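You operate a simulated robot arm through the tools that you are given. There is no shell and no other tool. Be economical: measure what you need, move in short steps, check, and stop when the job is done.

The job below is to be done with a simulated robot arm. You get a single attempt, and the scene is never put back.

## Task
Pile pink, blue, then yellow cloths in the jig and square the pile.

It is judged by the outcome, as a careful person would: the job done as asked, and still so three seconds after it is handed in. It fails if anything else is knocked over, pushed out of place, dropped, spilled or broken. Flat cloth is picked up by pressing the open fingertips on it (5 to 10 N) and closing them slowly along it; thin cloth reads only 2 to 8 mm in the jaws.

## Robot
A 6-joint arm with a two-finger parallel gripper, fixed in place. Base frame: the origin is at the foot of the arm, x ahead of it, y to its left, z up. Readings come in mm, rad, newtons and seconds.
With the tool pointing down near the work surface it reaches from about 100 to 740 mm from the base axis. Its first joint turns from -2.897 to 2.897 rad. Payload 3.91 kg.
Tool frame: the origin (TCP) lies between the finger pads and is the grasp point; the fingertips stand 30 mm ahead of it; z points along the fingers, y is the line along which they close. The gripper opens to 110 mm. The fingers are 20 mm wide and 10 mm thick; the gripper's body (48 by 112 mm) begins 55 mm behind the TCP.
Orientation is that of the tool frame in the base frame, as [roll, pitch, yaw] about the fixed x, y, z axes, in that order (R = Rz(yaw) Ry(pitch) Rx(roll)). With the fingers straight down and closing along the base's y, the tool's x points along the base's -x, its y along +y and its z along -z.

## Interface
- The arm moves only by the tool nudge_tool. Its argument "motion" is a list that holds one entry, the list of rows, each a list of 7 numbers: the shift along the tool's x, y, z in mm, then the turn, a rotation vector about the tool's x, y, z in rad, then the finger opening in mm, from 0 to 110. In form: [[[dx, dy, dz, wx, wy, wz, grip], ...]]. A call has 1 to 10 rows; each row is the pose to reach, as a shift and turn from the pose commanded when the call began, along the tool's axes at that moment. Rows are played at 5 a second. More than 50 mm and 0.15 rad between two rows, or a gripper value outside its range, and nothing of the call is played. A pose out of reach is approached as far as the arm can. The call stops where the force on the tool passes 80 N (or 10 N more than at its start, if that is more) or the arm is blocked; 0.2 s more then pass. The fingers move at their own pace (about 45 mm/s each) and stop on an object; they squeeze with about 32 N. The grip force told is the motor's: it shows also when the fingers shut on nothing. Time passes only in rows, and 0.2 s behind the last, so rows that repeat a pose let the fingers close. It gives the time, the measured TCP pose, the force on the tool (base axes), the opening and the grip force at its end, in the units of the frame above (readings bear some noise), and new pictures: "pictures" is both (left out), scene, wrist or none.
- Cameras (640 x 400 px; columns grow to the right, rows downward): "scene" is fixed at [223.1, 649.6, 1511.7]; the picture's right is [-0.86, -0.52, 0.00], its down [-0.32, 0.53, -0.78] and it looks along [0.41, -0.67, -0.62] (base axes); focal length 329 px, centre (320, 200). "wrist" rides on the gripper at [-36, 0, -57] in the tool frame; the picture's right is [0.00, -1.00, 0.00], its down [0.97, 0.00, -0.24] and it looks along [0.24, 0.00, 0.97] (tool axes); focal length 218 px, centre (320, 200). There is no depth. A picture from a camera that has moved, and an enlarged one, comes with that camera's place and axes in the base frame and with its lens.
- slide_trunk(by): slides the trunk up (or, below 0, down) by that many mm; the arm rides with it, the base frame stays. It gives what a move gives, with no picture.
- enlarge(camera, box): a new picture of the part [left, top, right, bottom] of that camera's present view, enlarged. No time passes.
- hand_in(): hands the job in; it is judged then, once.

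Work in short steps. Places have to be worked out from the pictures, the camera data and where the tool is seen: move nearer, look again, correct. Check each grasp and each placing, and mend what went wrong. You have 120 turns and 170 pictures in all, those below and enlarged ones among them. Open the gripper and draw the arm clear of the work before you hand the job in, unless the task says otherwise; then end with one line.

The tools are called after "Call:" as name(argument=value, ...) on one line, values as JSON. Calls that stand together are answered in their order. nudge_tool: Moves the arm, as the interface text tells. Its arguments: {"type":"object","properties":{"motion":{"type":"array","items":{"type":"array","items":{"type":"array","items":{"type":"number"}}}},"pictures":{"type":"string","enum":["both","scene","wrist","none"]}},"required":["motion"]} The other tools are called the same way: slide_trunk (by) slides the trunk up or down; enlarge (camera, box) takes an enlarged picture of a part of a camera's view; hand_in () hands the job in.

At the start:

```text
time_s: 0.0
tcp_pos: [396.6, -26.9, 1242.6]
tool_rot: [-3.14, -0.001, 3.14]
wrist_force: [-0.7, -0.1, 0.3]
grip_width: 109.9
grip_force: 0.1
trunk travel left (down, up): [-525.0, 65.0]
```

scene: 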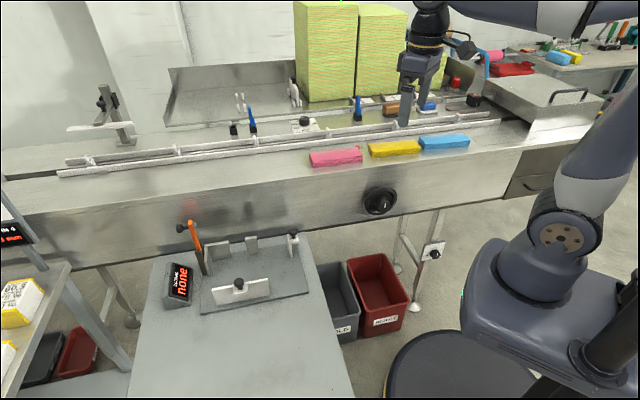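
wrist: 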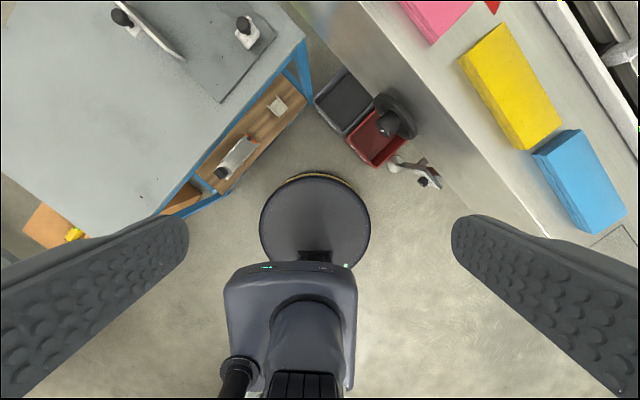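

I start by looking more closely at the cloths and the jig in the scene camera.

Call:
enlarge(camera="scene", box=[140, 200, 340, 325])

Call:
enlarge(camera="scene", box=[280, 80, 520, 230])

Call:
enlarge(camera="wrist", box=[0, 0, 640, 400])

```text
3.20 times, centred on (240, 262) of scene
camera zoom: at [223.1, 649.6, 1511.7], right [-0.86, -0.52, 0.0], down [-0.32, 0.53, -0.78], along [0.41, -0.67, -0.62], focal length 1053 px, centre (576, 0)
```

zoom: 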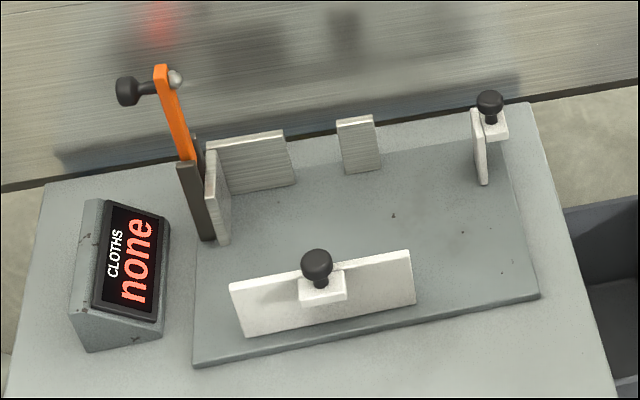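

```text
2.67 times, centred on (400, 155) of scene
camera zoom: at [223.1, 649.6, 1511.7], right [-0.86, -0.52, 0.0], down [-0.32, 0.53, -0.78], along [0.41, -0.67, -0.62], focal length 878 px, centre (107, 320)
```

zoom: 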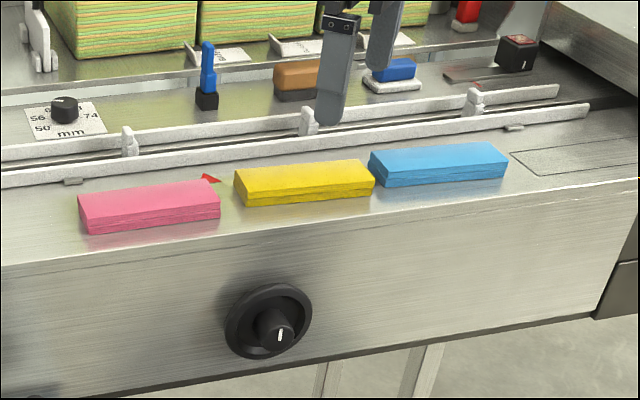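

```text
1.00 times, centred on (320, 200) of wrist
camera zoom: at [433.3, -27.2, 1299.5], right [0.0, -1.0, 0.0], down [-0.97, 0.0, 0.24], along [-0.24, 0.0, -0.97], focal length 218 px, centre (320, 200)
```

zoom: 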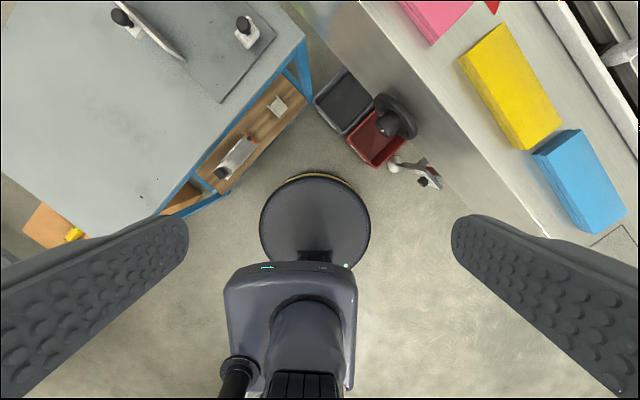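

The jig stands on a lower bench (about z≈820), while the cloths lie on the conveyor at about z≈960–990. I move over towards the jig at height to look at it from above.

Call:
nudge_tool(motion=[[[-23, 33, 0, 0, 0, 0, 110], [-46, 66, 0, 0, 0, 0, 110], [-70, 100, 0, 0, 0, 0, 110], [-93, 133, 0, 0, 0, 0, 110], [-116, 166, 0, 0, 0, 0, 110], [-140, 200, 0, 0, 0, 0, 110], [-140, 200, 0, 0, 0, 0, 110]]], pictures="wrist")

```text
time_s: 1.6
tcp_pos: [536.7, 175.0, 1241.2]
tool_rot: [-3.139, -0.001, 3.141]
wrist_force: [0.2, -0.1, -0.6]
grip_width: 110.1
grip_force: 0.1
trunk travel left (down, up): [-525.0, 65.0]
camera wrist: at [573.9, 172.5, 1298.7], right [0.0, -1.0, 0.0], down [-0.97, 0.0, 0.24], along [-0.24, 0.0, -0.97], focal length 218 px, centre (320, 200)
```

wrist: 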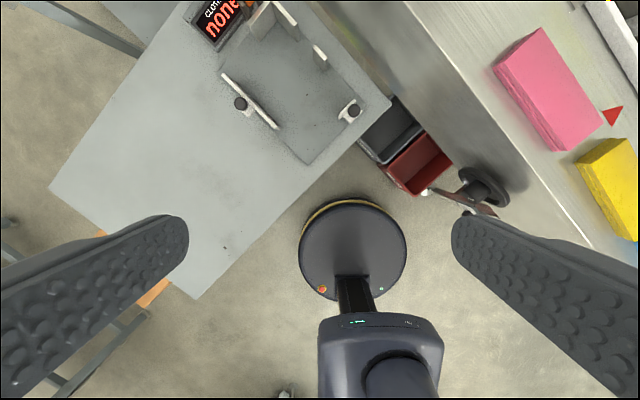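

Call:
enlarge(camera="wrist", box=[180, 0, 420, 170])

Call:
enlarge(camera="scene", box=[140, 210, 320, 330])

```text
2.35 times, centred on (300, 85) of wrist
camera zoom: at [573.9, 172.5, 1298.7], right [0.0, -1.0, 0.0], down [-0.97, 0.0, 0.24], along [-0.24, 0.0, -0.97], focal length 514 px, centre (367, 471)
```

zoom: 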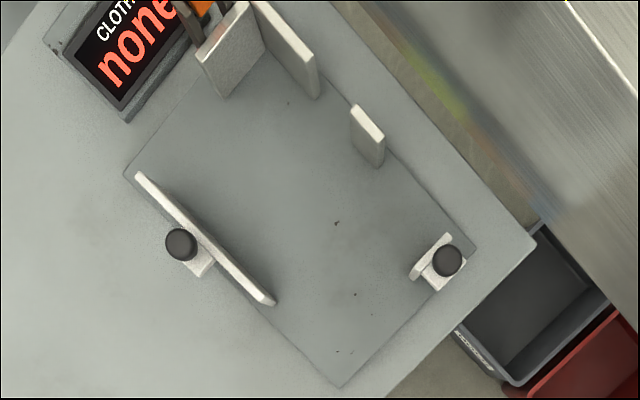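

```text
3.33 times, centred on (230, 270) of scene
camera zoom: at [223.1, 649.6, 1511.7], right [-0.86, -0.52, 0.0], down [-0.32, 0.53, -0.78], along [0.41, -0.67, -0.62], focal length 1097 px, centre (620, -33)
```

zoom: 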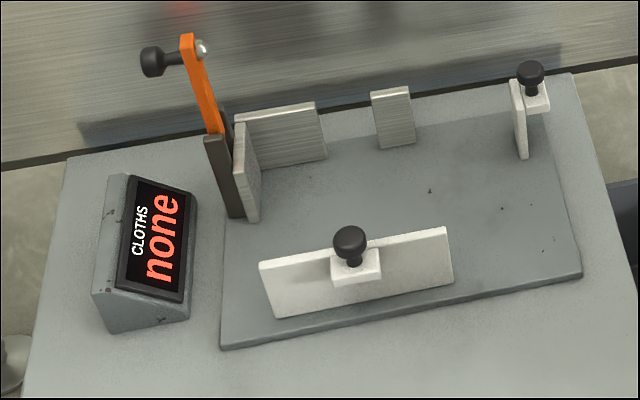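

The jig base plate works out at z≈760. It is turned 45°, with its fixed corner near (830, 264), the back walls on the conveyor side, and adjustable stops on the other two sides. I now go above the pink cloth with the tool turned 45° to match the cloths.

Call:
nudge_tool(motion=[[[-13, -37, 12, 0, 0, -0.1, 110], [-26, -75, 25, 0, 0, -0.2, 110], [-39, -112, 37, 0, 0, -0.3, 110], [-51, -150, 50, 0, 0, -0.4, 110], [-64, -187, 62, 0, 0, -0.5, 110], [-77, -224, 75, 0, 0, -0.6, 110], [-90, -262, 87, 0, 0, -0.7, 110], [-103, -299, 100, 0, 0, -0.785, 110], [-103, -299, 100, 0, 0, -0.785, 110]]])

```text
time_s: 3.6
tcp_pos: [640.2, -126.8, 1141.5]
tool_rot: [-3.141, 0.0, -2.355]
wrist_force: [0.3, -0.9, -0.1]
grip_width: 109.9
grip_force: 0.0
trunk travel left (down, up): [-525.0, 65.0]
camera wrist: at [666.5, -101.8, 1199.6], right [0.71, -0.71, 0.0], down [-0.69, -0.69, 0.24], along [-0.17, -0.17, -0.97], focal length 218 px, centre (320, 200)
```

scene: 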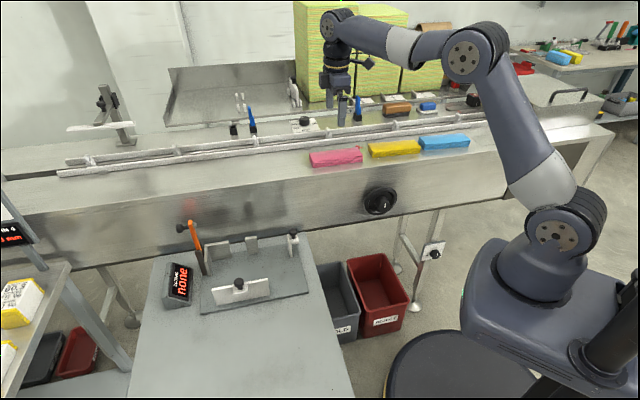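
wrist: 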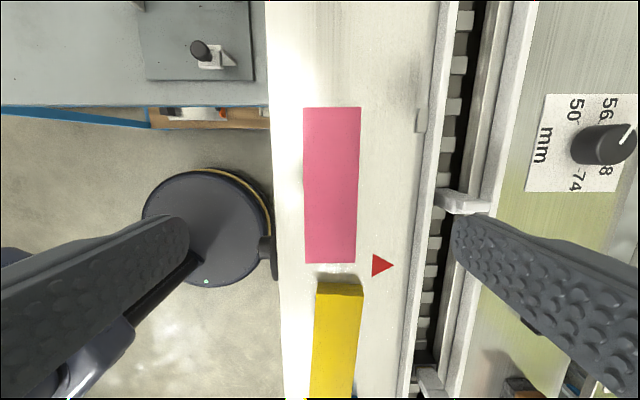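

The pink cloth is about 156×54 mm, centred about 11 mm to +v and 7 mm behind the TCP, and it has free room on both sides. I align, tilt the tool 0.35 rad (the far jig corner will need that for reach) and go down partway.

Call:
nudge_tool(motion=[[[6, -4, 20, 0, -0.1, 0, 100], [12, -8, 40, 0, -0.2, 0, 95], [19, -11, 60, 0, -0.3, 0, 90], [19, -11, 85, 0, -0.35, 0, 90], [19, -11, 85, 0, -0.35, 0, 90]]])

```text
time_s: 4.8
tcp_pos: [635.2, -145.8, 1055.7]
tool_rot: [-3.141, 0.352, -2.356]
wrist_force: [0.0, -0.7, 0.6]
grip_width: 90.2
grip_force: 0.1
trunk travel left (down, up): [-525.0, 65.0]
camera wrist: at [645.6, -137.5, 1122.8], right [0.71, -0.71, 0.0], down [-0.7, -0.7, -0.11], along [0.08, 0.08, -0.99], focal length 218 px, centre (320, 200)
```

scene: 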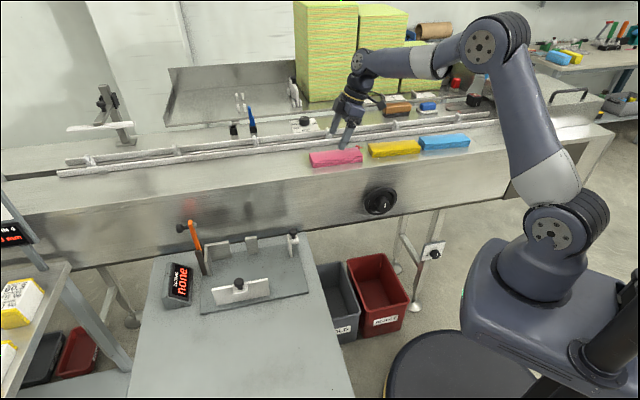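
wrist: 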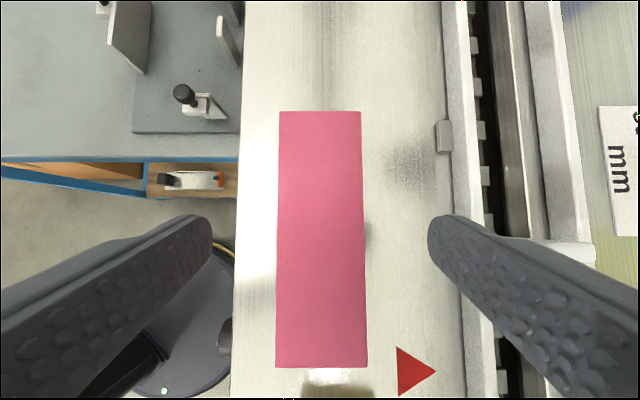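

The cloth is centred between the fingers and its top is near z≈988. I go straight down 58 mm, a few mm short of the surface, and check the force.

Call:
nudge_tool(motion=[[[8.6, 0, 23.5, 0, 0, 0, 90], [15.5, 0, 42.3, 0, 0, 0, 90], [18.9, 0, 51.6, 0, 0, 0, 90], [20, 0, 54.5, 0, 0, 0, 90], [20, 0, 54.5, 0, 0, 0, 90]]])

```text
time_s: 6.0
tcp_pos: [633.4, -147.1, 998.0]
tool_rot: [3.141, 0.351, -2.355]
wrist_force: [-0.1, -0.9, -0.3]
grip_width: 89.7
grip_force: 0.0
trunk travel left (down, up): [-525.0, 65.0]
camera wrist: at [644.7, -137.7, 1065.0], right [0.71, -0.71, 0.0], down [-0.7, -0.7, -0.11], along [0.08, 0.08, -0.99], focal length 218 px, centre (320, 200)
```

scene: 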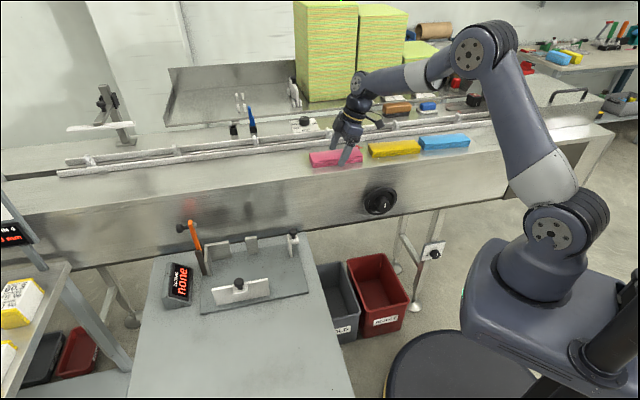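
wrist: 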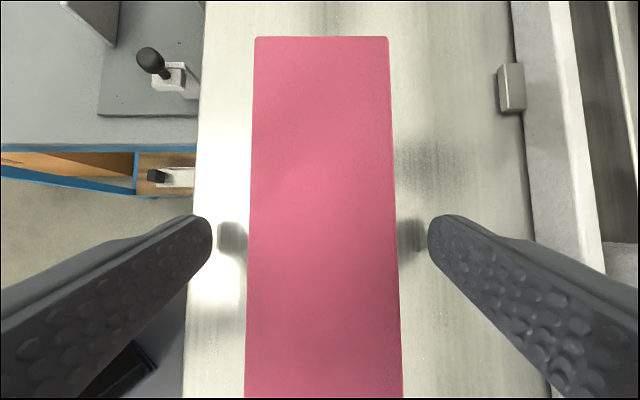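

There is no contact yet, and the finger reflections are still a little apart from the fingers. I creep down to feel the surface.

Call:
nudge_tool(motion=[[[0.7, 0, 1.9, 0, 0, 0, 90], [1.4, 0, 3.8, 0, 0, 0, 90], [1.7, 0, 4.7, 0, 0, 0, 90], [1.7, 0, 4.7, 0, 0, 0, 90]]], pictures="none")

```text
time_s: 7.0
tcp_pos: [634.5, -147.3, 992.8]
tool_rot: [-3.141, 0.348, -2.355]
wrist_force: [0.0, 0.2, -0.6]
grip_width: 89.8
grip_force: 0.0
trunk travel left (down, up): [-525.0, 65.0]
```

The lowest fingertip corner should be about 1 mm above the surface, so I close on the cloth's sides.

Call:
nudge_tool(motion=[[[0, 0, 0, 0, 0, 0, 75], [0, 0, 0, 0, 0, 0, 60], [0, 0, 0, 0, 0, 0, 50], [0, 0, 0, 0, 0, 0, 45], [0, 0, 0, 0, 0, 0, 40], [0, 0, 0, 0, 0, 0, 40]]])

```text
time_s: 8.4
tcp_pos: [632.7, -147.7, 994.6]
tool_rot: [3.141, 0.35, -2.354]
wrist_force: [0.0, -0.1, 0.9]
grip_width: 54.7
grip_force: 31.8
trunk travel left (down, up): [-525.0, 65.0]
camera wrist: at [644.5, -137.6, 1060.3], right [0.71, -0.71, 0.0], down [-0.7, -0.7, -0.11], along [0.08, 0.08, -0.99], focal length 218 px, centre (320, 200)
```

scene: 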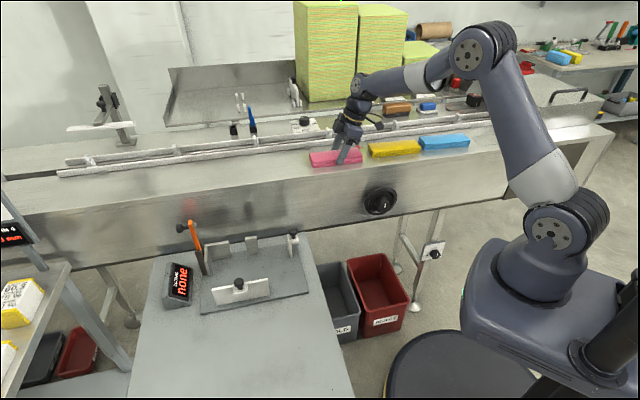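
wrist: 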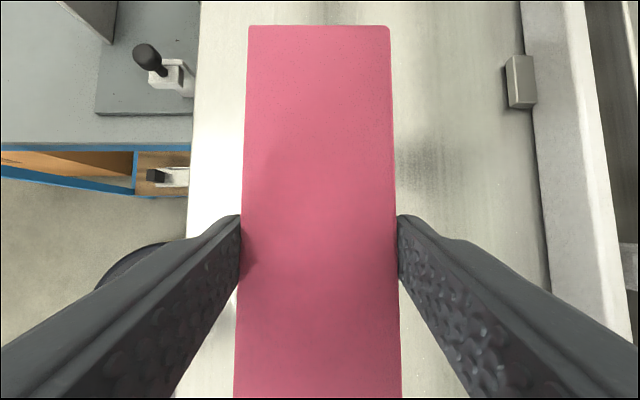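

The cloth is held at 54.7 mm with 31.8 N. I lift it 100 mm.

Call:
nudge_tool(motion=[[[-7, 0, -19, 0, 0, 0, 40], [-17, 0, -47, 0, 0, 0, 40], [-27, 0, -75, 0, 0, 0, 40], [-34.4, 0, -93.9, 0, 0, 0, 40], [-34.4, 0, -93.9, 0, 0, 0, 40]]])

```text
time_s: 9.6
tcp_pos: [633.6, -146.0, 1094.1]
tool_rot: [3.141, 0.351, -2.355]
wrist_force: [0.0, 0.4, -0.3]
grip_width: 54.5
grip_force: 32.1
trunk travel left (down, up): [-525.0, 65.0]
camera wrist: at [644.5, -137.3, 1161.1], right [0.71, -0.71, 0.0], down [-0.7, -0.7, -0.11], along [0.08, 0.08, -0.99], focal length 218 px, centre (320, 200)
```

scene: 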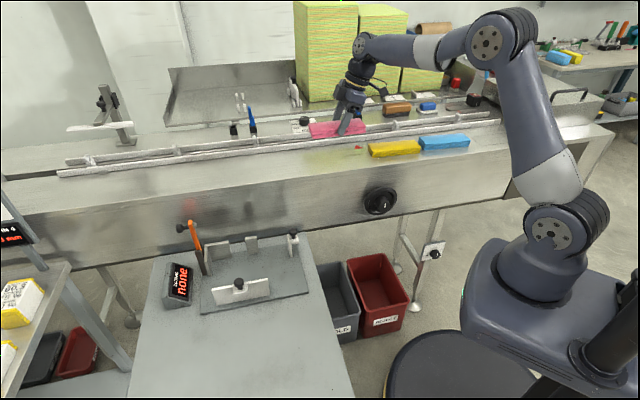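
wrist: 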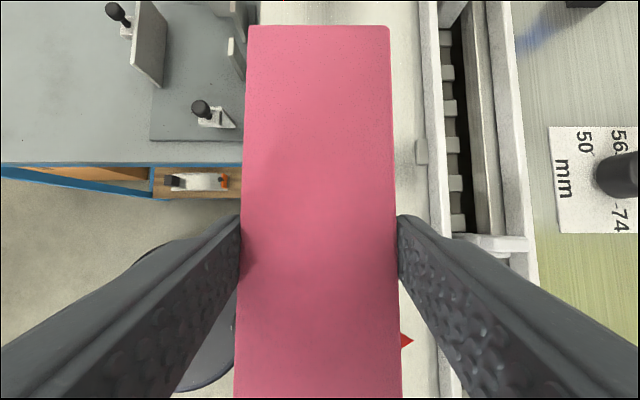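

The cloth is lifted flat and held firmly. I carry it at this height to above the jig, staying short of the fixed corner.

Call:
nudge_tool(motion=[[[-20, 15, 7.3, 0, 0, 0, 40], [-50, 37.5, 18.3, 0, 0, 0, 40], [-80, 60, 29.3, 0, 0, 0, 40], [-110, 82.5, 40.3, 0, 0, 0, 40], [-140, 105, 51.3, 0, 0, 0, 40], [-170, 127.5, 62.3, 0, 0, 0, 40], [-200, 150, 73.3, 0, 0, 0, 40], [-225, 169, 82.4, 0, 0, 0, 40], [-239.5, 180, 87.7, 0, 0, 0, 40], [-239.5, 180, 87.7, 0, 0, 0, 40]]])

```text
time_s: 11.8
tcp_pos: [686.9, 162.1, 1094.7]
tool_rot: [3.141, 0.349, -2.356]
wrist_force: [-0.7, 0.0, 0.0]
grip_width: 54.6
grip_force: 32.7
trunk travel left (down, up): [-525.0, 65.0]
camera wrist: at [697.1, 171.4, 1160.5], right [0.71, -0.71, 0.0], down [-0.7, -0.7, -0.11], along [0.08, 0.08, -0.99], focal length 218 px, centre (320, 200)
```

scene: 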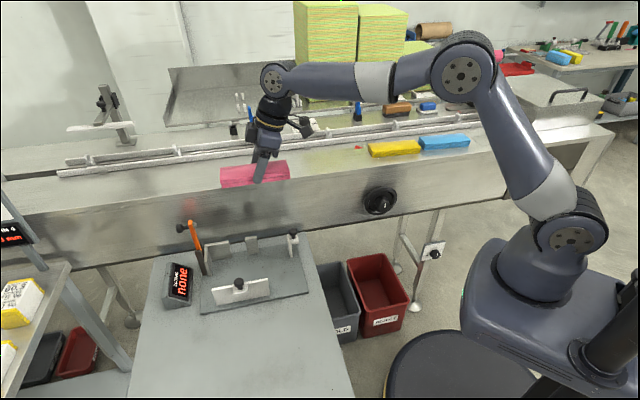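
wrist: 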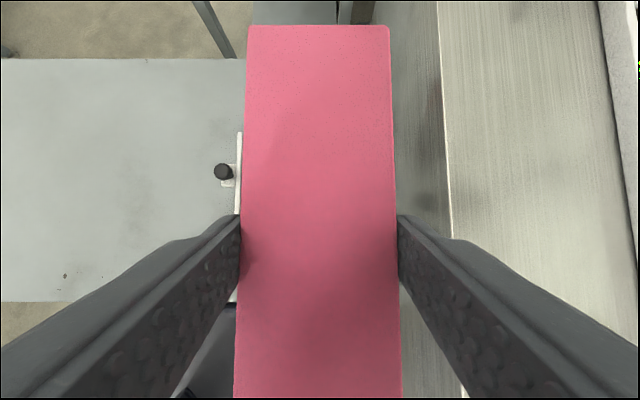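

The cloth hides the jig from the wrist camera, so I work from the scene camera and the earlier measurements. I shift to u≈650, v≈345, which clears the end stop and back wall, before lowering.

Call:
nudge_tool(motion=[[[-16, 9, 5.7, 0, 0, 0, 40], [-31, 18, 11.5, 0, 0, 0, 40], [-47, 26, 17.2, 0, 0, 0, 40], [-47, 26, 17.2, 0, 0, 0, 40]]], pictures="scene")

Call:
slide_trunk(by=-180)

Call:
enlarge(camera="scene", box=[140, 170, 340, 330])

```text
time_s: 12.8
tcp_pos: [704.2, 215.4, 1093.8]
tool_rot: [-3.141, 0.349, -2.356]
wrist_force: [-0.4, 0.5, -0.2]
grip_width: 54.6
grip_force: 31.5
trunk travel left (down, up): [-525.0, 65.0]
```

scene: 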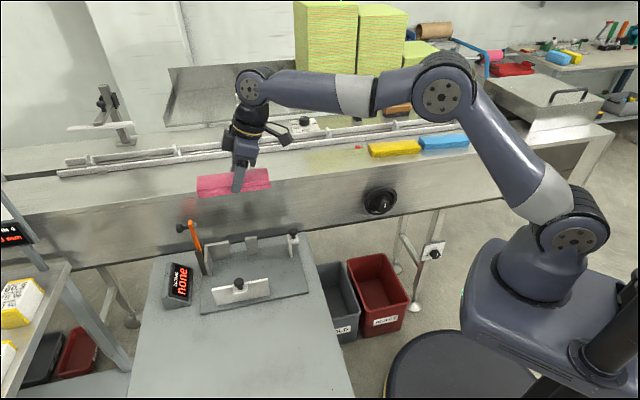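

```text
time_s: 14.8
tcp_pos: [704.8, 215.0, 914.0]
tool_rot: [3.14, 0.351, -2.357]
wrist_force: [0.8, 0.5, -0.2]
grip_width: 54.6
grip_force: 31.8
trunk travel left (down, up): [-345.0, 245.0]
```

```text
2.50 times, centred on (240, 250) of scene
camera zoom: at [223.1, 649.6, 1511.7], right [-0.86, -0.52, 0.0], down [-0.32, 0.53, -0.78], along [0.41, -0.67, -0.62], focal length 823 px, centre (520, 75)
```

zoom: 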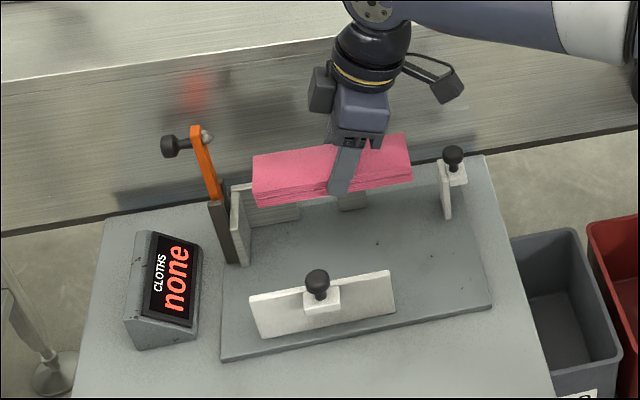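

The cloth is clear of all walls. I shift to u≈680, v≈360, leaving about 18 mm to the back wall for the finger and about 8 mm to the end wall, then lower 80 mm with the trunk.

Call:
nudge_tool(motion=[[[-14, -7, 5, 0, 0, 0, 40], [-28, -14, 10.3, 0, 0, 0, 40], [-28, -14, 10.3, 0, 0, 0, 40]]], pictures="none")

Call:
slide_trunk(by=-75)

Call:
enlarge(camera="scene", box=[160, 200, 320, 325])

Call:
enlarge(camera="wrist", box=[0, 0, 640, 400])

```text
time_s: 15.6
tcp_pos: [735.2, 226.2, 913.1]
tool_rot: [-3.14, 0.349, -2.357]
wrist_force: [-0.2, 0.1, 0.0]
grip_width: 54.2
grip_force: 32.3
trunk travel left (down, up): [-345.0, 245.0]
```

```text
time_s: 16.7
tcp_pos: [734.6, 228.1, 839.2]
tool_rot: [3.141, 0.351, -2.356]
wrist_force: [-0.3, 0.2, -0.2]
grip_width: 54.3
grip_force: 32.3
trunk travel left (down, up): [-270.0, 320.0]
```

```text
3.20 times, centred on (240, 262) of scene
camera zoom: at [223.1, 649.6, 1511.7], right [-0.86, -0.52, 0.0], down [-0.32, 0.53, -0.78], along [0.41, -0.67, -0.62], focal length 1053 px, centre (576, 0)
```

zoom: 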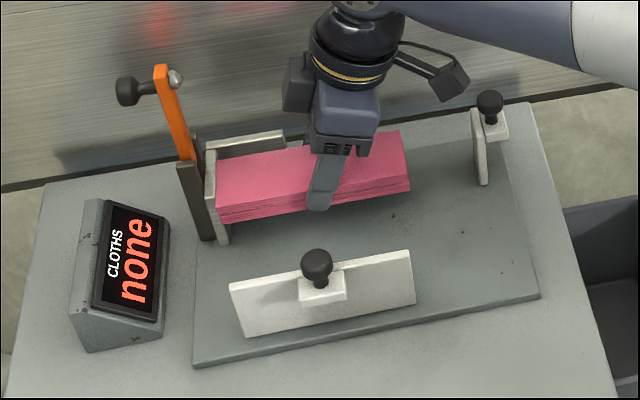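

```text
1.00 times, centred on (320, 200) of wrist
camera zoom: at [745.5, 235.6, 905.7], right [0.71, -0.71, 0.0], down [-0.7, -0.7, -0.11], along [0.08, 0.08, -0.99], focal length 218 px, centre (320, 200)
```

zoom: 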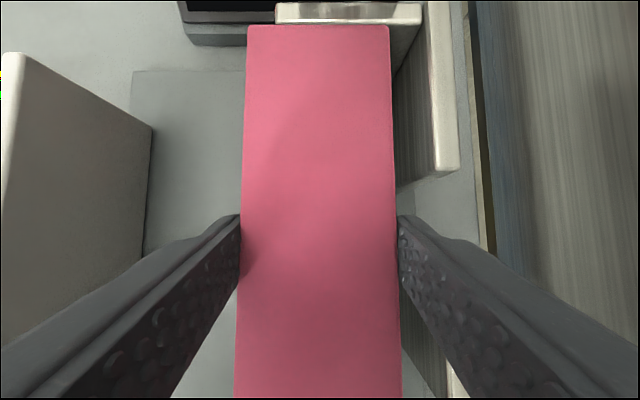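

It is reachable. The cloth is nearly touching the end wall and about 15 mm off the back wall, with the finger lying in the wall gap. I back off 4 mm both ways and lower 38 mm.

Call:
nudge_tool(motion=[[[3.8, 4, -1.4, 0, 0, 0, 40], [8.9, 4, 12.7, 0, 0, 0, 40], [14, 4, 26.8, 0, 0, 0, 40], [16.8, 4, 34.3, 0, 0, 0, 40], [16.8, 4, 34.3, 0, 0, 0, 40]]], pictures="none")

Call:
enlarge(camera="scene", box=[160, 200, 320, 325])

```text
time_s: 17.9
tcp_pos: [727.5, 226.7, 802.2]
tool_rot: [-3.141, 0.348, -2.356]
wrist_force: [0.2, 0.1, -1.0]
grip_width: 54.7
grip_force: 31.9
trunk travel left (down, up): [-270.0, 320.0]
```

```text
3.20 times, centred on (240, 262) of scene
camera zoom: at [223.1, 649.6, 1511.7], right [-0.86, -0.52, 0.0], down [-0.32, 0.53, -0.78], along [0.41, -0.67, -0.62], focal length 1053 px, centre (576, 0)
```

zoom: 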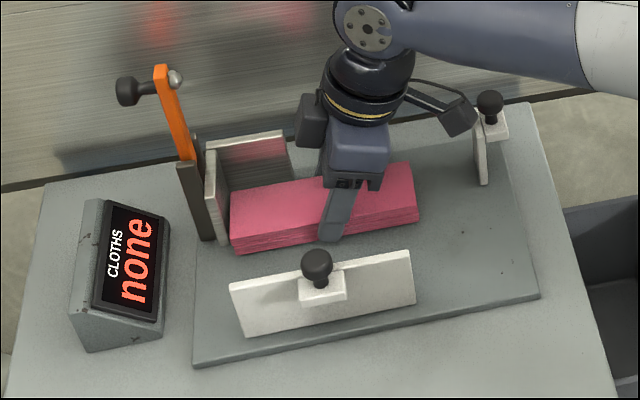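

No contact yet. I creep down in small steps until I feel the plate.

Call:
nudge_tool(motion=[[[0.7, 0, 1.9, 0, 0, 0, 40], [1.4, 0, 3.8, 0, 0, 0, 40], [1.4, 0, 3.8, 0, 0, 0, 40]]], pictures="none")

Call:
nudge_tool(motion=[[[0.7, 0, 1.9, 0, 0, 0, 40], [0.7, 0, 1.9, 0, 0, 0, 40]]], pictures="none")

```text
time_s: 18.7
tcp_pos: [729.0, 227.5, 798.3]
tool_rot: [-3.141, 0.353, -2.356]
wrist_force: [0.9, -0.4, 8.7]
grip_width: 54.5
grip_force: 32.0
trunk travel left (down, up): [-270.0, 320.0]
```

```text
time_s: 19.3
tcp_pos: [728.1, 226.0, 798.7]
tool_rot: [-3.139, 0.358, -2.357]
wrist_force: [3.2, 0.6, 19.6]
grip_width: 54.6
grip_force: 32.7
trunk travel left (down, up): [-270.0, 320.0]
```

There is contact at TCP z≈798.5, so the plate is at about z≈765. I release with a small opening to 62 mm and lift straight up.

Call:
nudge_tool(motion=[[[-1, 0, -2.8, 0, 0, 0, 62], [-1, 0, -2.8, 0, 0, 0, 62], [-1, 0, -2.8, 0, 0, 0, 62]]], pictures="none")

Call:
nudge_tool(motion=[[[-6, 0, -16, 0, 0, 0, 62], [-17, 0, -47, 0, 0, 0, 62], [-31, 0, -84, 0, 0, 0, 62], [-45, 0, -122, 0, 0, 0, 80], [-45, 0, -122, 0, 0, 0, 90]]])

Call:
enlarge(camera="scene", box=[160, 200, 320, 325])

```text
time_s: 20.1
tcp_pos: [729.6, 225.9, 797.3]
tool_rot: [3.141, 0.346, -2.357]
wrist_force: [-4.3, 1.6, -1.6]
grip_width: 59.9
grip_force: 0.0
trunk travel left (down, up): [-270.0, 320.0]
```

```text
time_s: 21.3
tcp_pos: [722.4, 224.7, 924.6]
tool_rot: [3.141, 0.349, -2.356]
wrist_force: [0.7, -0.3, 0.1]
grip_width: 90.0
grip_force: 0.0
out of reach, approached as far as the arm can: row 4, 5
trunk travel left (down, up): [-270.0, 320.0]
camera wrist: at [733.0, 233.3, 991.4], right [0.71, -0.71, 0.0], down [-0.7, -0.7, -0.11], along [0.08, 0.08, -0.99], focal length 218 px, centre (320, 200)
```

scene: 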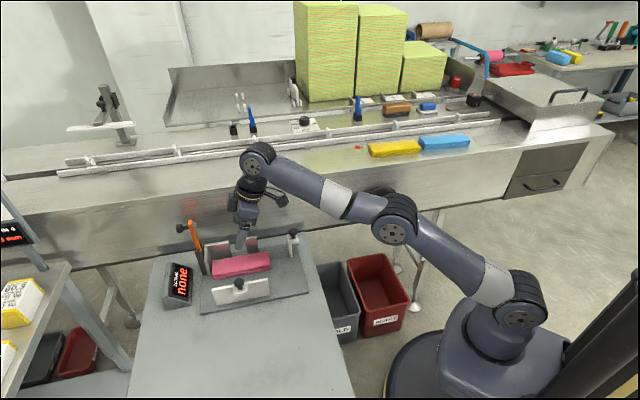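
wrist: 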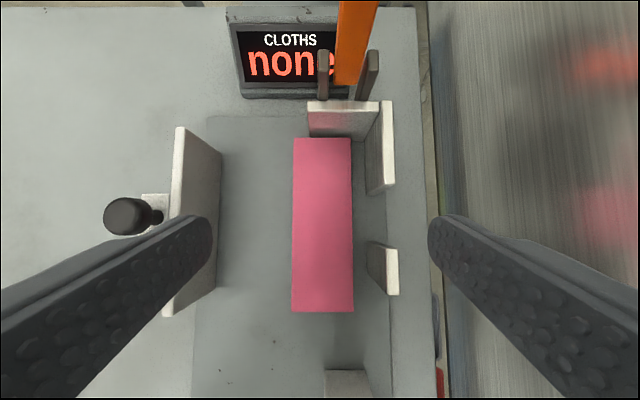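

```text
3.20 times, centred on (240, 262) of scene
camera zoom: at [223.1, 649.6, 1511.7], right [-0.86, -0.52, 0.0], down [-0.32, 0.53, -0.78], along [0.41, -0.67, -0.62], focal length 1053 px, centre (576, 0)
```

zoom: 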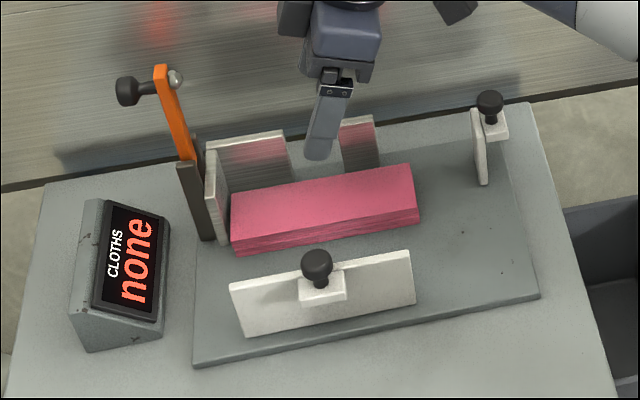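

Pink is down and about parallel to the walls, roughly 8 mm short of the end wall and 21 mm short of the back wall. I look closely at the stops and their knobs from here.

Call:
enlarge(camera="wrist", box=[90, 100, 250, 200])

Call:
enlarge(camera="wrist", box=[240, 0, 440, 125])

Call:
enlarge(camera="scene", box=[165, 215, 325, 315])

```text
4.00 times, centred on (170, 150) of wrist
camera zoom: at [733.0, 233.3, 991.4], right [0.71, -0.71, 0.0], down [-0.7, -0.7, -0.11], along [0.08, 0.08, -0.99], focal length 873 px, centre (920, 400)
```

zoom: 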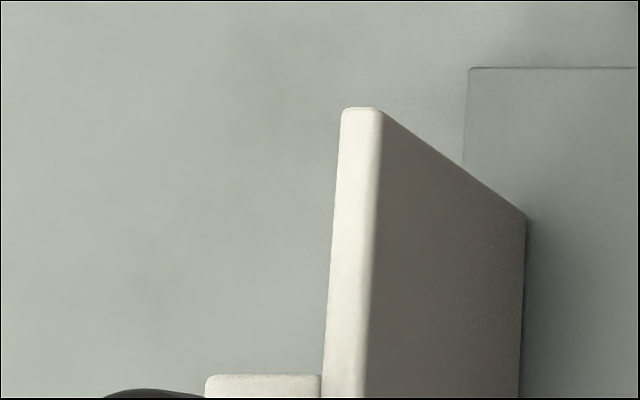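

```text
3.20 times, centred on (340, 62) of wrist
camera zoom: at [733.0, 233.3, 991.4], right [0.71, -0.71, 0.0], down [-0.7, -0.7, -0.11], along [0.08, 0.08, -0.99], focal length 698 px, centre (256, 640)
```

zoom: 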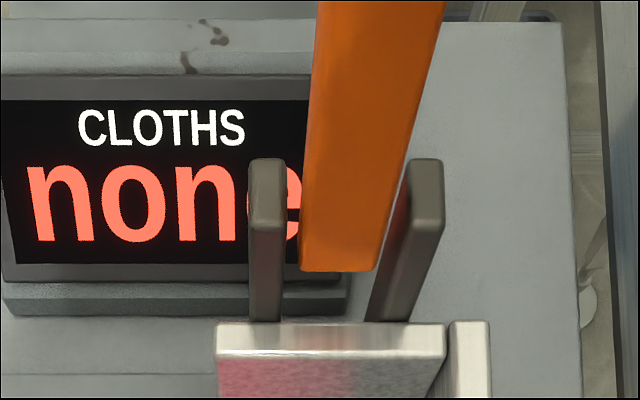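

```text
4.00 times, centred on (245, 265) of scene
camera zoom: at [223.1, 649.6, 1511.7], right [-0.86, -0.52, 0.0], down [-0.32, 0.53, -0.78], along [0.41, -0.67, -0.62], focal length 1316 px, centre (620, -60)
```

zoom: 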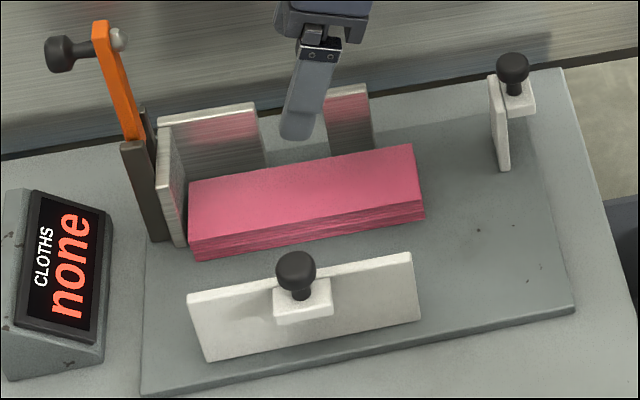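

The two white plates with knob handles look like sliding pushers against the fixed corner, so I will use them for squaring at the end. Next is the blue cloth: I raise the trunk first, then travel across above the conveyor.

Call:
slide_trunk(by=200)

Call:
nudge_tool(motion=[[[20, -6, -7.3, 0, 0, 0, 90], [60, -19, -22, 0, 0, 0, 90], [103, -32, -38, 0, 0, 0, 90], [146, -46, -53.5, 0, 0, 0, 90], [189, -59, -69, 0, 0, 0, 90], [232, -72, -85, 0, 0, 0, 90], [275, -86, -101, 0, 0, 0, 90], [318, -99, -116.5, 0, 0, 0, 90], [361, -112, -132, 0, 0, 0, 90], [361, -112, -132, 0, 0, 0, 90]]], pictures="scene")

```text
time_s: 23.5
tcp_pos: [723.0, 224.8, 1124.9]
tool_rot: [3.14, 0.351, -2.356]
wrist_force: [0.1, 0.0, -0.2]
grip_width: 90.3
grip_force: 0.0
trunk travel left (down, up): [-470.0, 120.0]
```

```text
time_s: 25.7
tcp_pos: [528.6, -126.5, 1124.6]
tool_rot: [-3.141, 0.353, -2.355]
wrist_force: [-0.8, 0.9, 0.3]
grip_width: 89.9
grip_force: 0.2
trunk travel left (down, up): [-470.0, 120.0]
```

scene: 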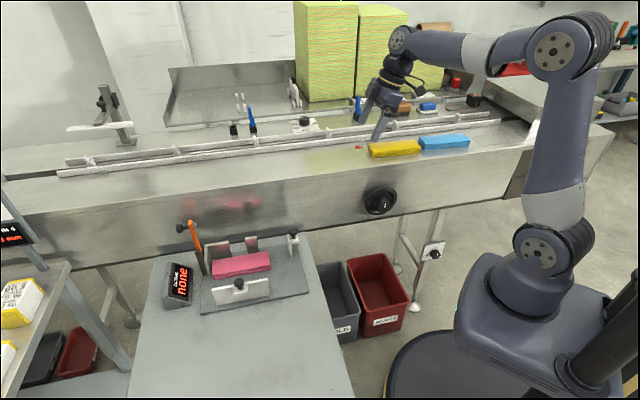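

Pink stays put and the arm is clear. I continue to above the blue cloth.

Call:
nudge_tool(motion=[[[30, -9, -11, 0, 0, 0, 90], [70, -22, -26, 0, 0, 0, 90], [112, -35, -41, 0, 0, 0, 90], [154, -48, -56, 0, 0, 0, 90], [196, -61, -72, 0, 0, 0, 90], [238, -75, -87, 0, 0, 0, 90], [270, -85, -99, 0, 0, 0, 90], [287, -90, -105, 0, 0, 0, 90], [287, -90, -105, 0, 0, 0, 90]]])

```text
time_s: 27.7
tcp_pos: [376.3, -406.3, 1123.5]
tool_rot: [-3.141, 0.351, -2.356]
wrist_force: [-1.1, -0.1, -1.2]
grip_width: 90.2
grip_force: 0.1
trunk travel left (down, up): [-470.0, 120.0]
camera wrist: at [387.6, -397.4, 1190.1], right [0.71, -0.71, 0.0], down [-0.7, -0.7, -0.11], along [0.08, 0.08, -0.99], focal length 218 px, centre (320, 200)
```

scene: 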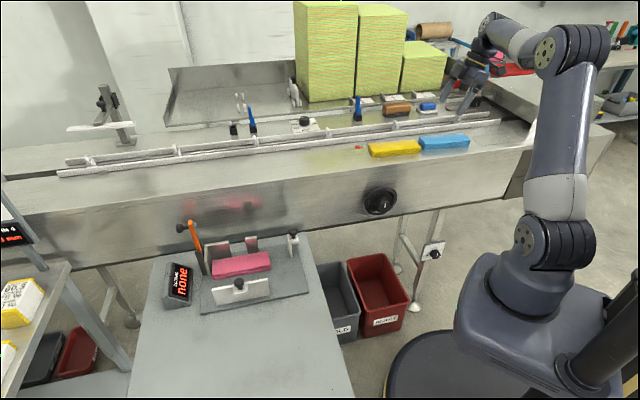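
wrist: 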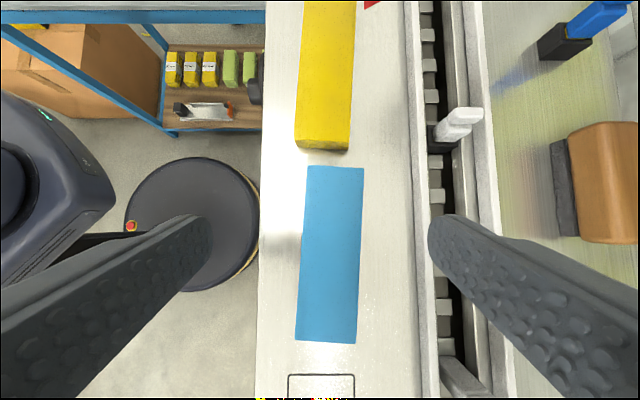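

Blue is turned about 0.054 rad clockwise, and its centre is about 12 mm behind and 10 mm to the right of the TCP. I align to it and go down 70 mm.

Call:
nudge_tool(motion=[[[15, -3, 19, 0.006, 0, 0.017, 90], [30, -6, 39, 0.012, 0, 0.034, 90], [44.8, -9.5, 58.2, 0.0186, 0, 0.0507, 90], [44.8, -9.5, 58.2, 0.0186, 0, 0.0507, 90]]], pictures="wrist")

```text
time_s: 28.7
tcp_pos: [367.5, -427.6, 1055.0]
tool_rot: [-3.14, 0.351, -2.41]
wrist_force: [0.5, 0.4, 0.3]
grip_width: 89.8
grip_force: 0.0
trunk travel left (down, up): [-470.0, 120.0]
camera wrist: at [380.1, -419.5, 1120.5], right [0.67, -0.74, 0.0], down [-0.74, -0.66, -0.11], along [0.08, 0.07, -0.99], focal length 218 px, centre (320, 200)
```

wrist: 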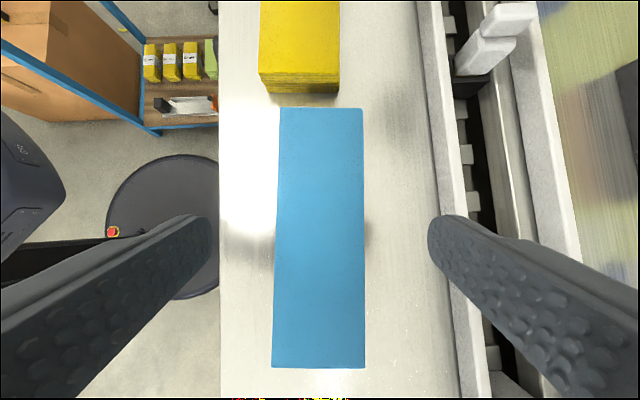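

Blue is now aligned the way pink was. I descend 61 mm to the grasp height and close.

Call:
nudge_tool(motion=[[[8.6, 0, 23.5, 0, 0, 0, 90], [15.5, 0, 42.3, 0, 0, 0, 90], [19.5, 0, 53.2, 0, 0, 0, 90], [21, 0, 57.3, 0, 0, 0, 90], [21, 0, 57.3, 0, 0, 0, 90]]], pictures="none")

Call:
nudge_tool(motion=[[[0, 0, 0, 0, 0, 0, 75], [0, 0, 0, 0, 0, 0, 60], [0, 0, 0, 0, 0, 0, 50], [0, 0, 0, 0, 0, 0, 45], [0, 0, 0, 0, 0, 0, 40], [0, 0, 0, 0, 0, 0, 40]]], pictures="wrist")

```text
time_s: 29.9
tcp_pos: [368.4, -427.6, 993.9]
tool_rot: [-3.141, 0.352, -2.411]
wrist_force: [-0.5, 0.2, 0.6]
grip_width: 90.2
grip_force: 0.1
trunk travel left (down, up): [-470.0, 120.0]
```

```text
time_s: 31.3
tcp_pos: [367.8, -428.8, 992.9]
tool_rot: [-3.139, 0.351, -2.411]
wrist_force: [-0.2, 0.4, -0.2]
grip_width: 54.5
grip_force: 31.9
trunk travel left (down, up): [-470.0, 120.0]
camera wrist: at [379.5, -419.7, 1059.9], right [0.67, -0.74, 0.0], down [-0.74, -0.66, -0.11], along [0.08, 0.07, -0.99], focal length 218 px, centre (320, 200)
```

wrist: 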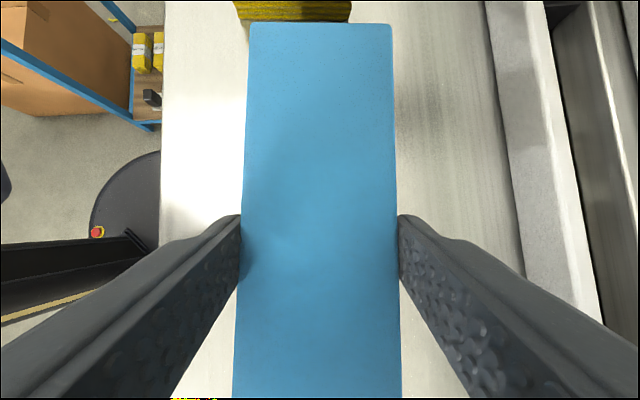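

Blue is held at 54.5 mm. I lift 130 mm and turn back to the jig's yaw.

Call:
nudge_tool(motion=[[[-7, 0, -19, 0, 0, 0, 40], [-20, 0, -55, 0, 0, 0, 40], [-35, 0, -95, -0.009, 0, -0.025, 40], [-44.7, 0, -122, -0.0186, 0, -0.0507, 40], [-44.7, 0, -122, -0.0186, 0, -0.0507, 40]]], pictures="scene")

```text
time_s: 32.5
tcp_pos: [368.5, -427.4, 1124.1]
tool_rot: [-3.141, 0.352, -2.356]
wrist_force: [-0.1, -0.1, 0.1]
grip_width: 54.9
grip_force: 32.0
trunk travel left (down, up): [-470.0, 120.0]
```

scene: 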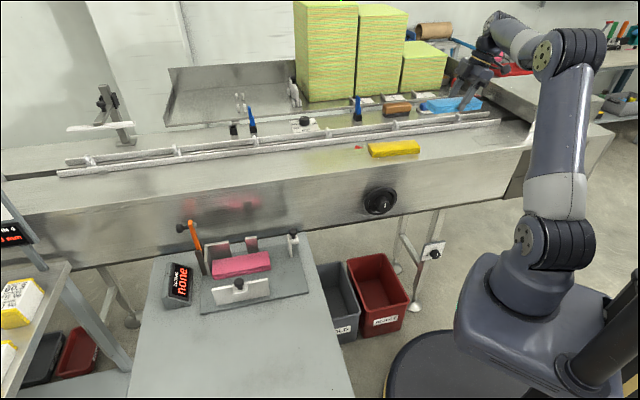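

I carry blue back towards the jig at this height.

Call:
nudge_tool(motion=[[[-19, 6, 6.9, 0, 0, 0, 40], [-56, 19, 20.6, 0, 0, 0, 40], [-99, 33, 36, 0, 0, 0, 40], [-142, 47, 52, 0, 0, 0, 40], [-185, 61, 68, 0, 0, 0, 40], [-228, 75, 83.5, 0, 0, 0, 40], [-271, 89, 99, 0, 0, 0, 40], [-314, 103, 115, 0, 0, 0, 40], [-350, 115, 128, 0, 0, 0, 40], [-376, 124, 137.6, 0, 0, 0, 40]]], pictures="none")

Call:
nudge_tool(motion=[[[-30, 10, 11, 0, 0, 0, 40], [-70, 23, 25.5, 0, 0, 0, 40], [-113, 37, 41, 0, 0, 0, 40], [-156, 51, 57, 0, 0, 0, 40], [-199, 65, 73, 0, 0, 0, 40], [-235, 77, 86, 0, 0, 0, 40], [-265, 87, 97, 0, 0, 0, 40], [-265, 87, 97, 0, 0, 0, 40]]], pictures="scene")

```text
time_s: 34.7
tcp_pos: [564.5, -58.1, 1122.2]
tool_rot: [-3.14, 0.351, -2.36]
wrist_force: [-0.4, -0.4, -0.6]
grip_width: 54.1
grip_force: 31.8
trunk travel left (down, up): [-470.0, 120.0]
```

```text
time_s: 36.5
tcp_pos: [703.2, 203.4, 1123.5]
tool_rot: [-3.139, 0.352, -2.356]
wrist_force: [0.7, 0.1, -0.3]
grip_width: 54.5
grip_force: 31.8
trunk travel left (down, up): [-470.0, 120.0]
```

scene: 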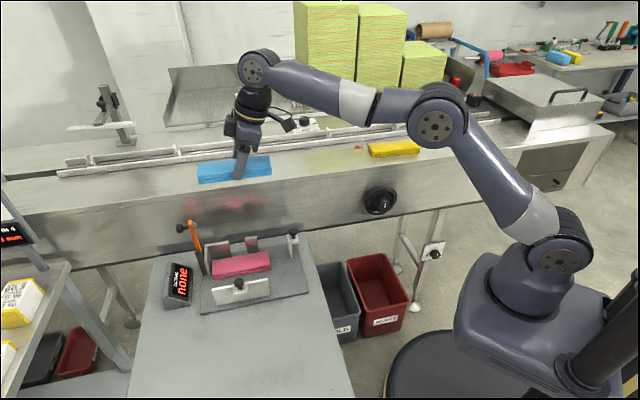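

I lower 240 mm with the trunk, then move over pink's release position.

Call:
slide_trunk(by=-240)

Call:
nudge_tool(motion=[[[-16, -1, 6, 0, 0, 0, 40], [-31.9, -1.5, 11.7, 0, 0, 0, 40], [-31.9, -1.5, 11.7, 0, 0, 0, 40]]], pictures="none")

Call:
enlarge(camera="scene", box=[160, 200, 320, 325])

Call:
enlarge(camera="wrist", box=[0, 0, 640, 400])

```text
time_s: 39.0
tcp_pos: [703.1, 203.8, 883.1]
tool_rot: [-3.139, 0.351, -2.356]
wrist_force: [0.0, -0.1, -0.6]
grip_width: 54.5
grip_force: 32.3
trunk travel left (down, up): [-230.0, 360.0]
```

```text
time_s: 39.8
tcp_pos: [724.4, 225.2, 882.4]
tool_rot: [-3.141, 0.351, -2.356]
wrist_force: [0.1, -0.6, 0.5]
grip_width: 54.5
grip_force: 32.1
out of reach, approached as far as the arm can: row 2, 3
trunk travel left (down, up): [-230.0, 360.0]
```

```text
3.20 times, centred on (240, 262) of scene
camera zoom: at [223.1, 649.6, 1511.7], right [-0.86, -0.52, 0.0], down [-0.32, 0.53, -0.78], along [0.41, -0.67, -0.62], focal length 1053 px, centre (576, 0)
```

zoom: 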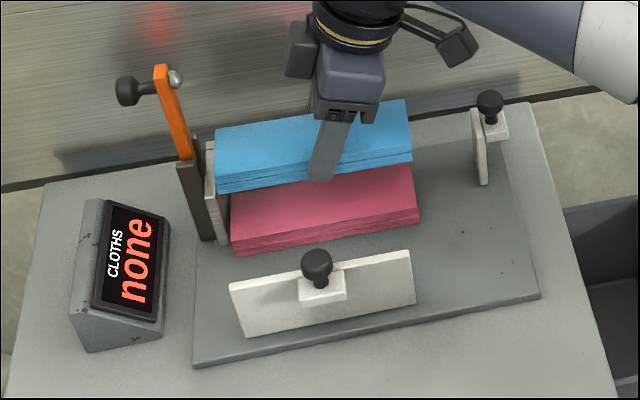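

```text
1.00 times, centred on (320, 200) of wrist
camera zoom: at [735.0, 234.0, 947.7], right [0.71, -0.71, 0.0], down [-0.7, -0.7, -0.11], along [0.08, 0.08, -0.99], focal length 218 px, centre (320, 200)
```

zoom: 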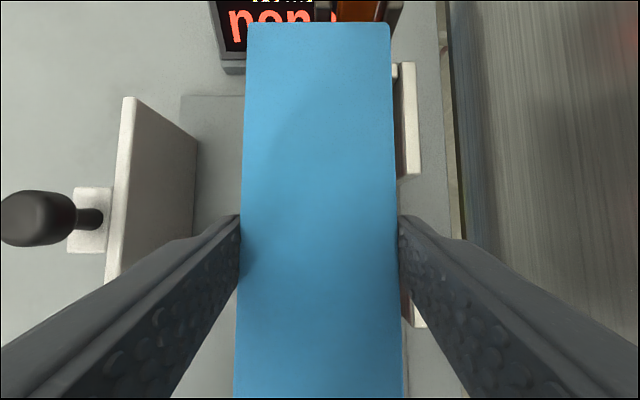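

Reach runs out when the arm works this high relative to the trunk. I raise the trunk 40 mm and go down with the arm instead, to just above pink.

Call:
slide_trunk(by=40)

Call:
nudge_tool(motion=[[[8.6, 0, 23.5, 0, 0, 0, 40], [17.2, 0, 47, 0, 0, 0, 40], [25.8, 0, 70.4, 0, 0, 0, 40], [29.2, 0, 79.8, 0, 0, 0, 40], [29.2, 0, 79.8, 0, 0, 0, 40]]], pictures="none")

Call:
enlarge(camera="scene", box=[160, 200, 320, 325])

```text
time_s: 40.6
tcp_pos: [724.3, 224.3, 920.8]
tool_rot: [-3.141, 0.351, -2.356]
wrist_force: [0.3, -0.1, -0.4]
grip_width: 54.4
grip_force: 32.7
trunk travel left (down, up): [-270.0, 320.0]
```

```text
time_s: 41.8
tcp_pos: [724.2, 225.8, 836.5]
tool_rot: [-3.139, 0.353, -2.355]
wrist_force: [1.4, 0.6, -0.2]
grip_width: 54.6
grip_force: 31.9
trunk travel left (down, up): [-270.0, 320.0]
```

```text
3.20 times, centred on (240, 262) of scene
camera zoom: at [223.1, 649.6, 1511.7], right [-0.86, -0.52, 0.0], down [-0.32, 0.53, -0.78], along [0.41, -0.67, -0.62], focal length 1053 px, centre (576, 0)
```

zoom: 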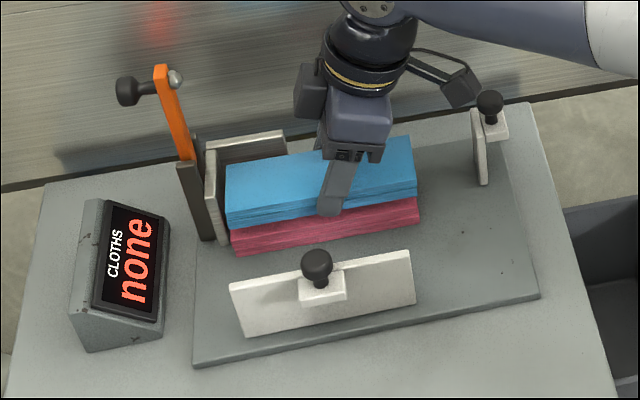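

I correct by +3.5 mm in u and +2.5 mm in v, then lower towards contact (expected near z≈826).

Call:
nudge_tool(motion=[[[-3.3, -2.5, 1.2, 0, 0, 0, 40], [-1.2, -2.5, 6.8, 0, 0, 0, 40], [-0.5, -2.5, 8.7, 0, 0, 0, 40], [-0.5, -2.5, 8.7, 0, 0, 0, 40]]], pictures="none")

Call:
nudge_tool(motion=[[[0.7, 0, 1.9, 0, 0, 0, 40], [0.7, 0, 1.9, 0, 0, 0, 40]]], pictures="none")

```text
time_s: 42.8
tcp_pos: [729.1, 225.5, 828.8]
tool_rot: [-3.141, 0.352, -2.357]
wrist_force: [-0.9, -0.5, 0.1]
grip_width: 54.5
grip_force: 31.9
trunk travel left (down, up): [-270.0, 320.0]
```

```text
time_s: 43.4
tcp_pos: [728.6, 226.9, 826.6]
tool_rot: [3.141, 0.354, -2.356]
wrist_force: [0.3, 0.3, -0.4]
grip_width: 54.5
grip_force: 31.7
trunk travel left (down, up): [-270.0, 320.0]
```

No contact yet, so I creep another 2 mm at a time.

Call:
nudge_tool(motion=[[[0.7, 0, 1.9, 0, 0, 0, 40], [0.7, 0, 1.9, 0, 0, 0, 40]]], pictures="none")

Call:
nudge_tool(motion=[[[0.5, 0, 1.4, 0, 0, 0, 40], [0.5, 0, 1.4, 0, 0, 0, 40]]], pictures="none")

```text
time_s: 44.0
tcp_pos: [727.5, 225.6, 824.7]
tool_rot: [-3.14, 0.353, -2.355]
wrist_force: [0.7, -0.2, 0.5]
grip_width: 54.5
grip_force: 32.4
trunk travel left (down, up): [-270.0, 320.0]
```

```text
time_s: 44.6
tcp_pos: [728.7, 225.0, 822.9]
tool_rot: [-3.141, 0.353, -2.356]
wrist_force: [-0.1, -0.2, -1.2]
grip_width: 54.4
grip_force: 32.3
trunk travel left (down, up): [-270.0, 320.0]
```

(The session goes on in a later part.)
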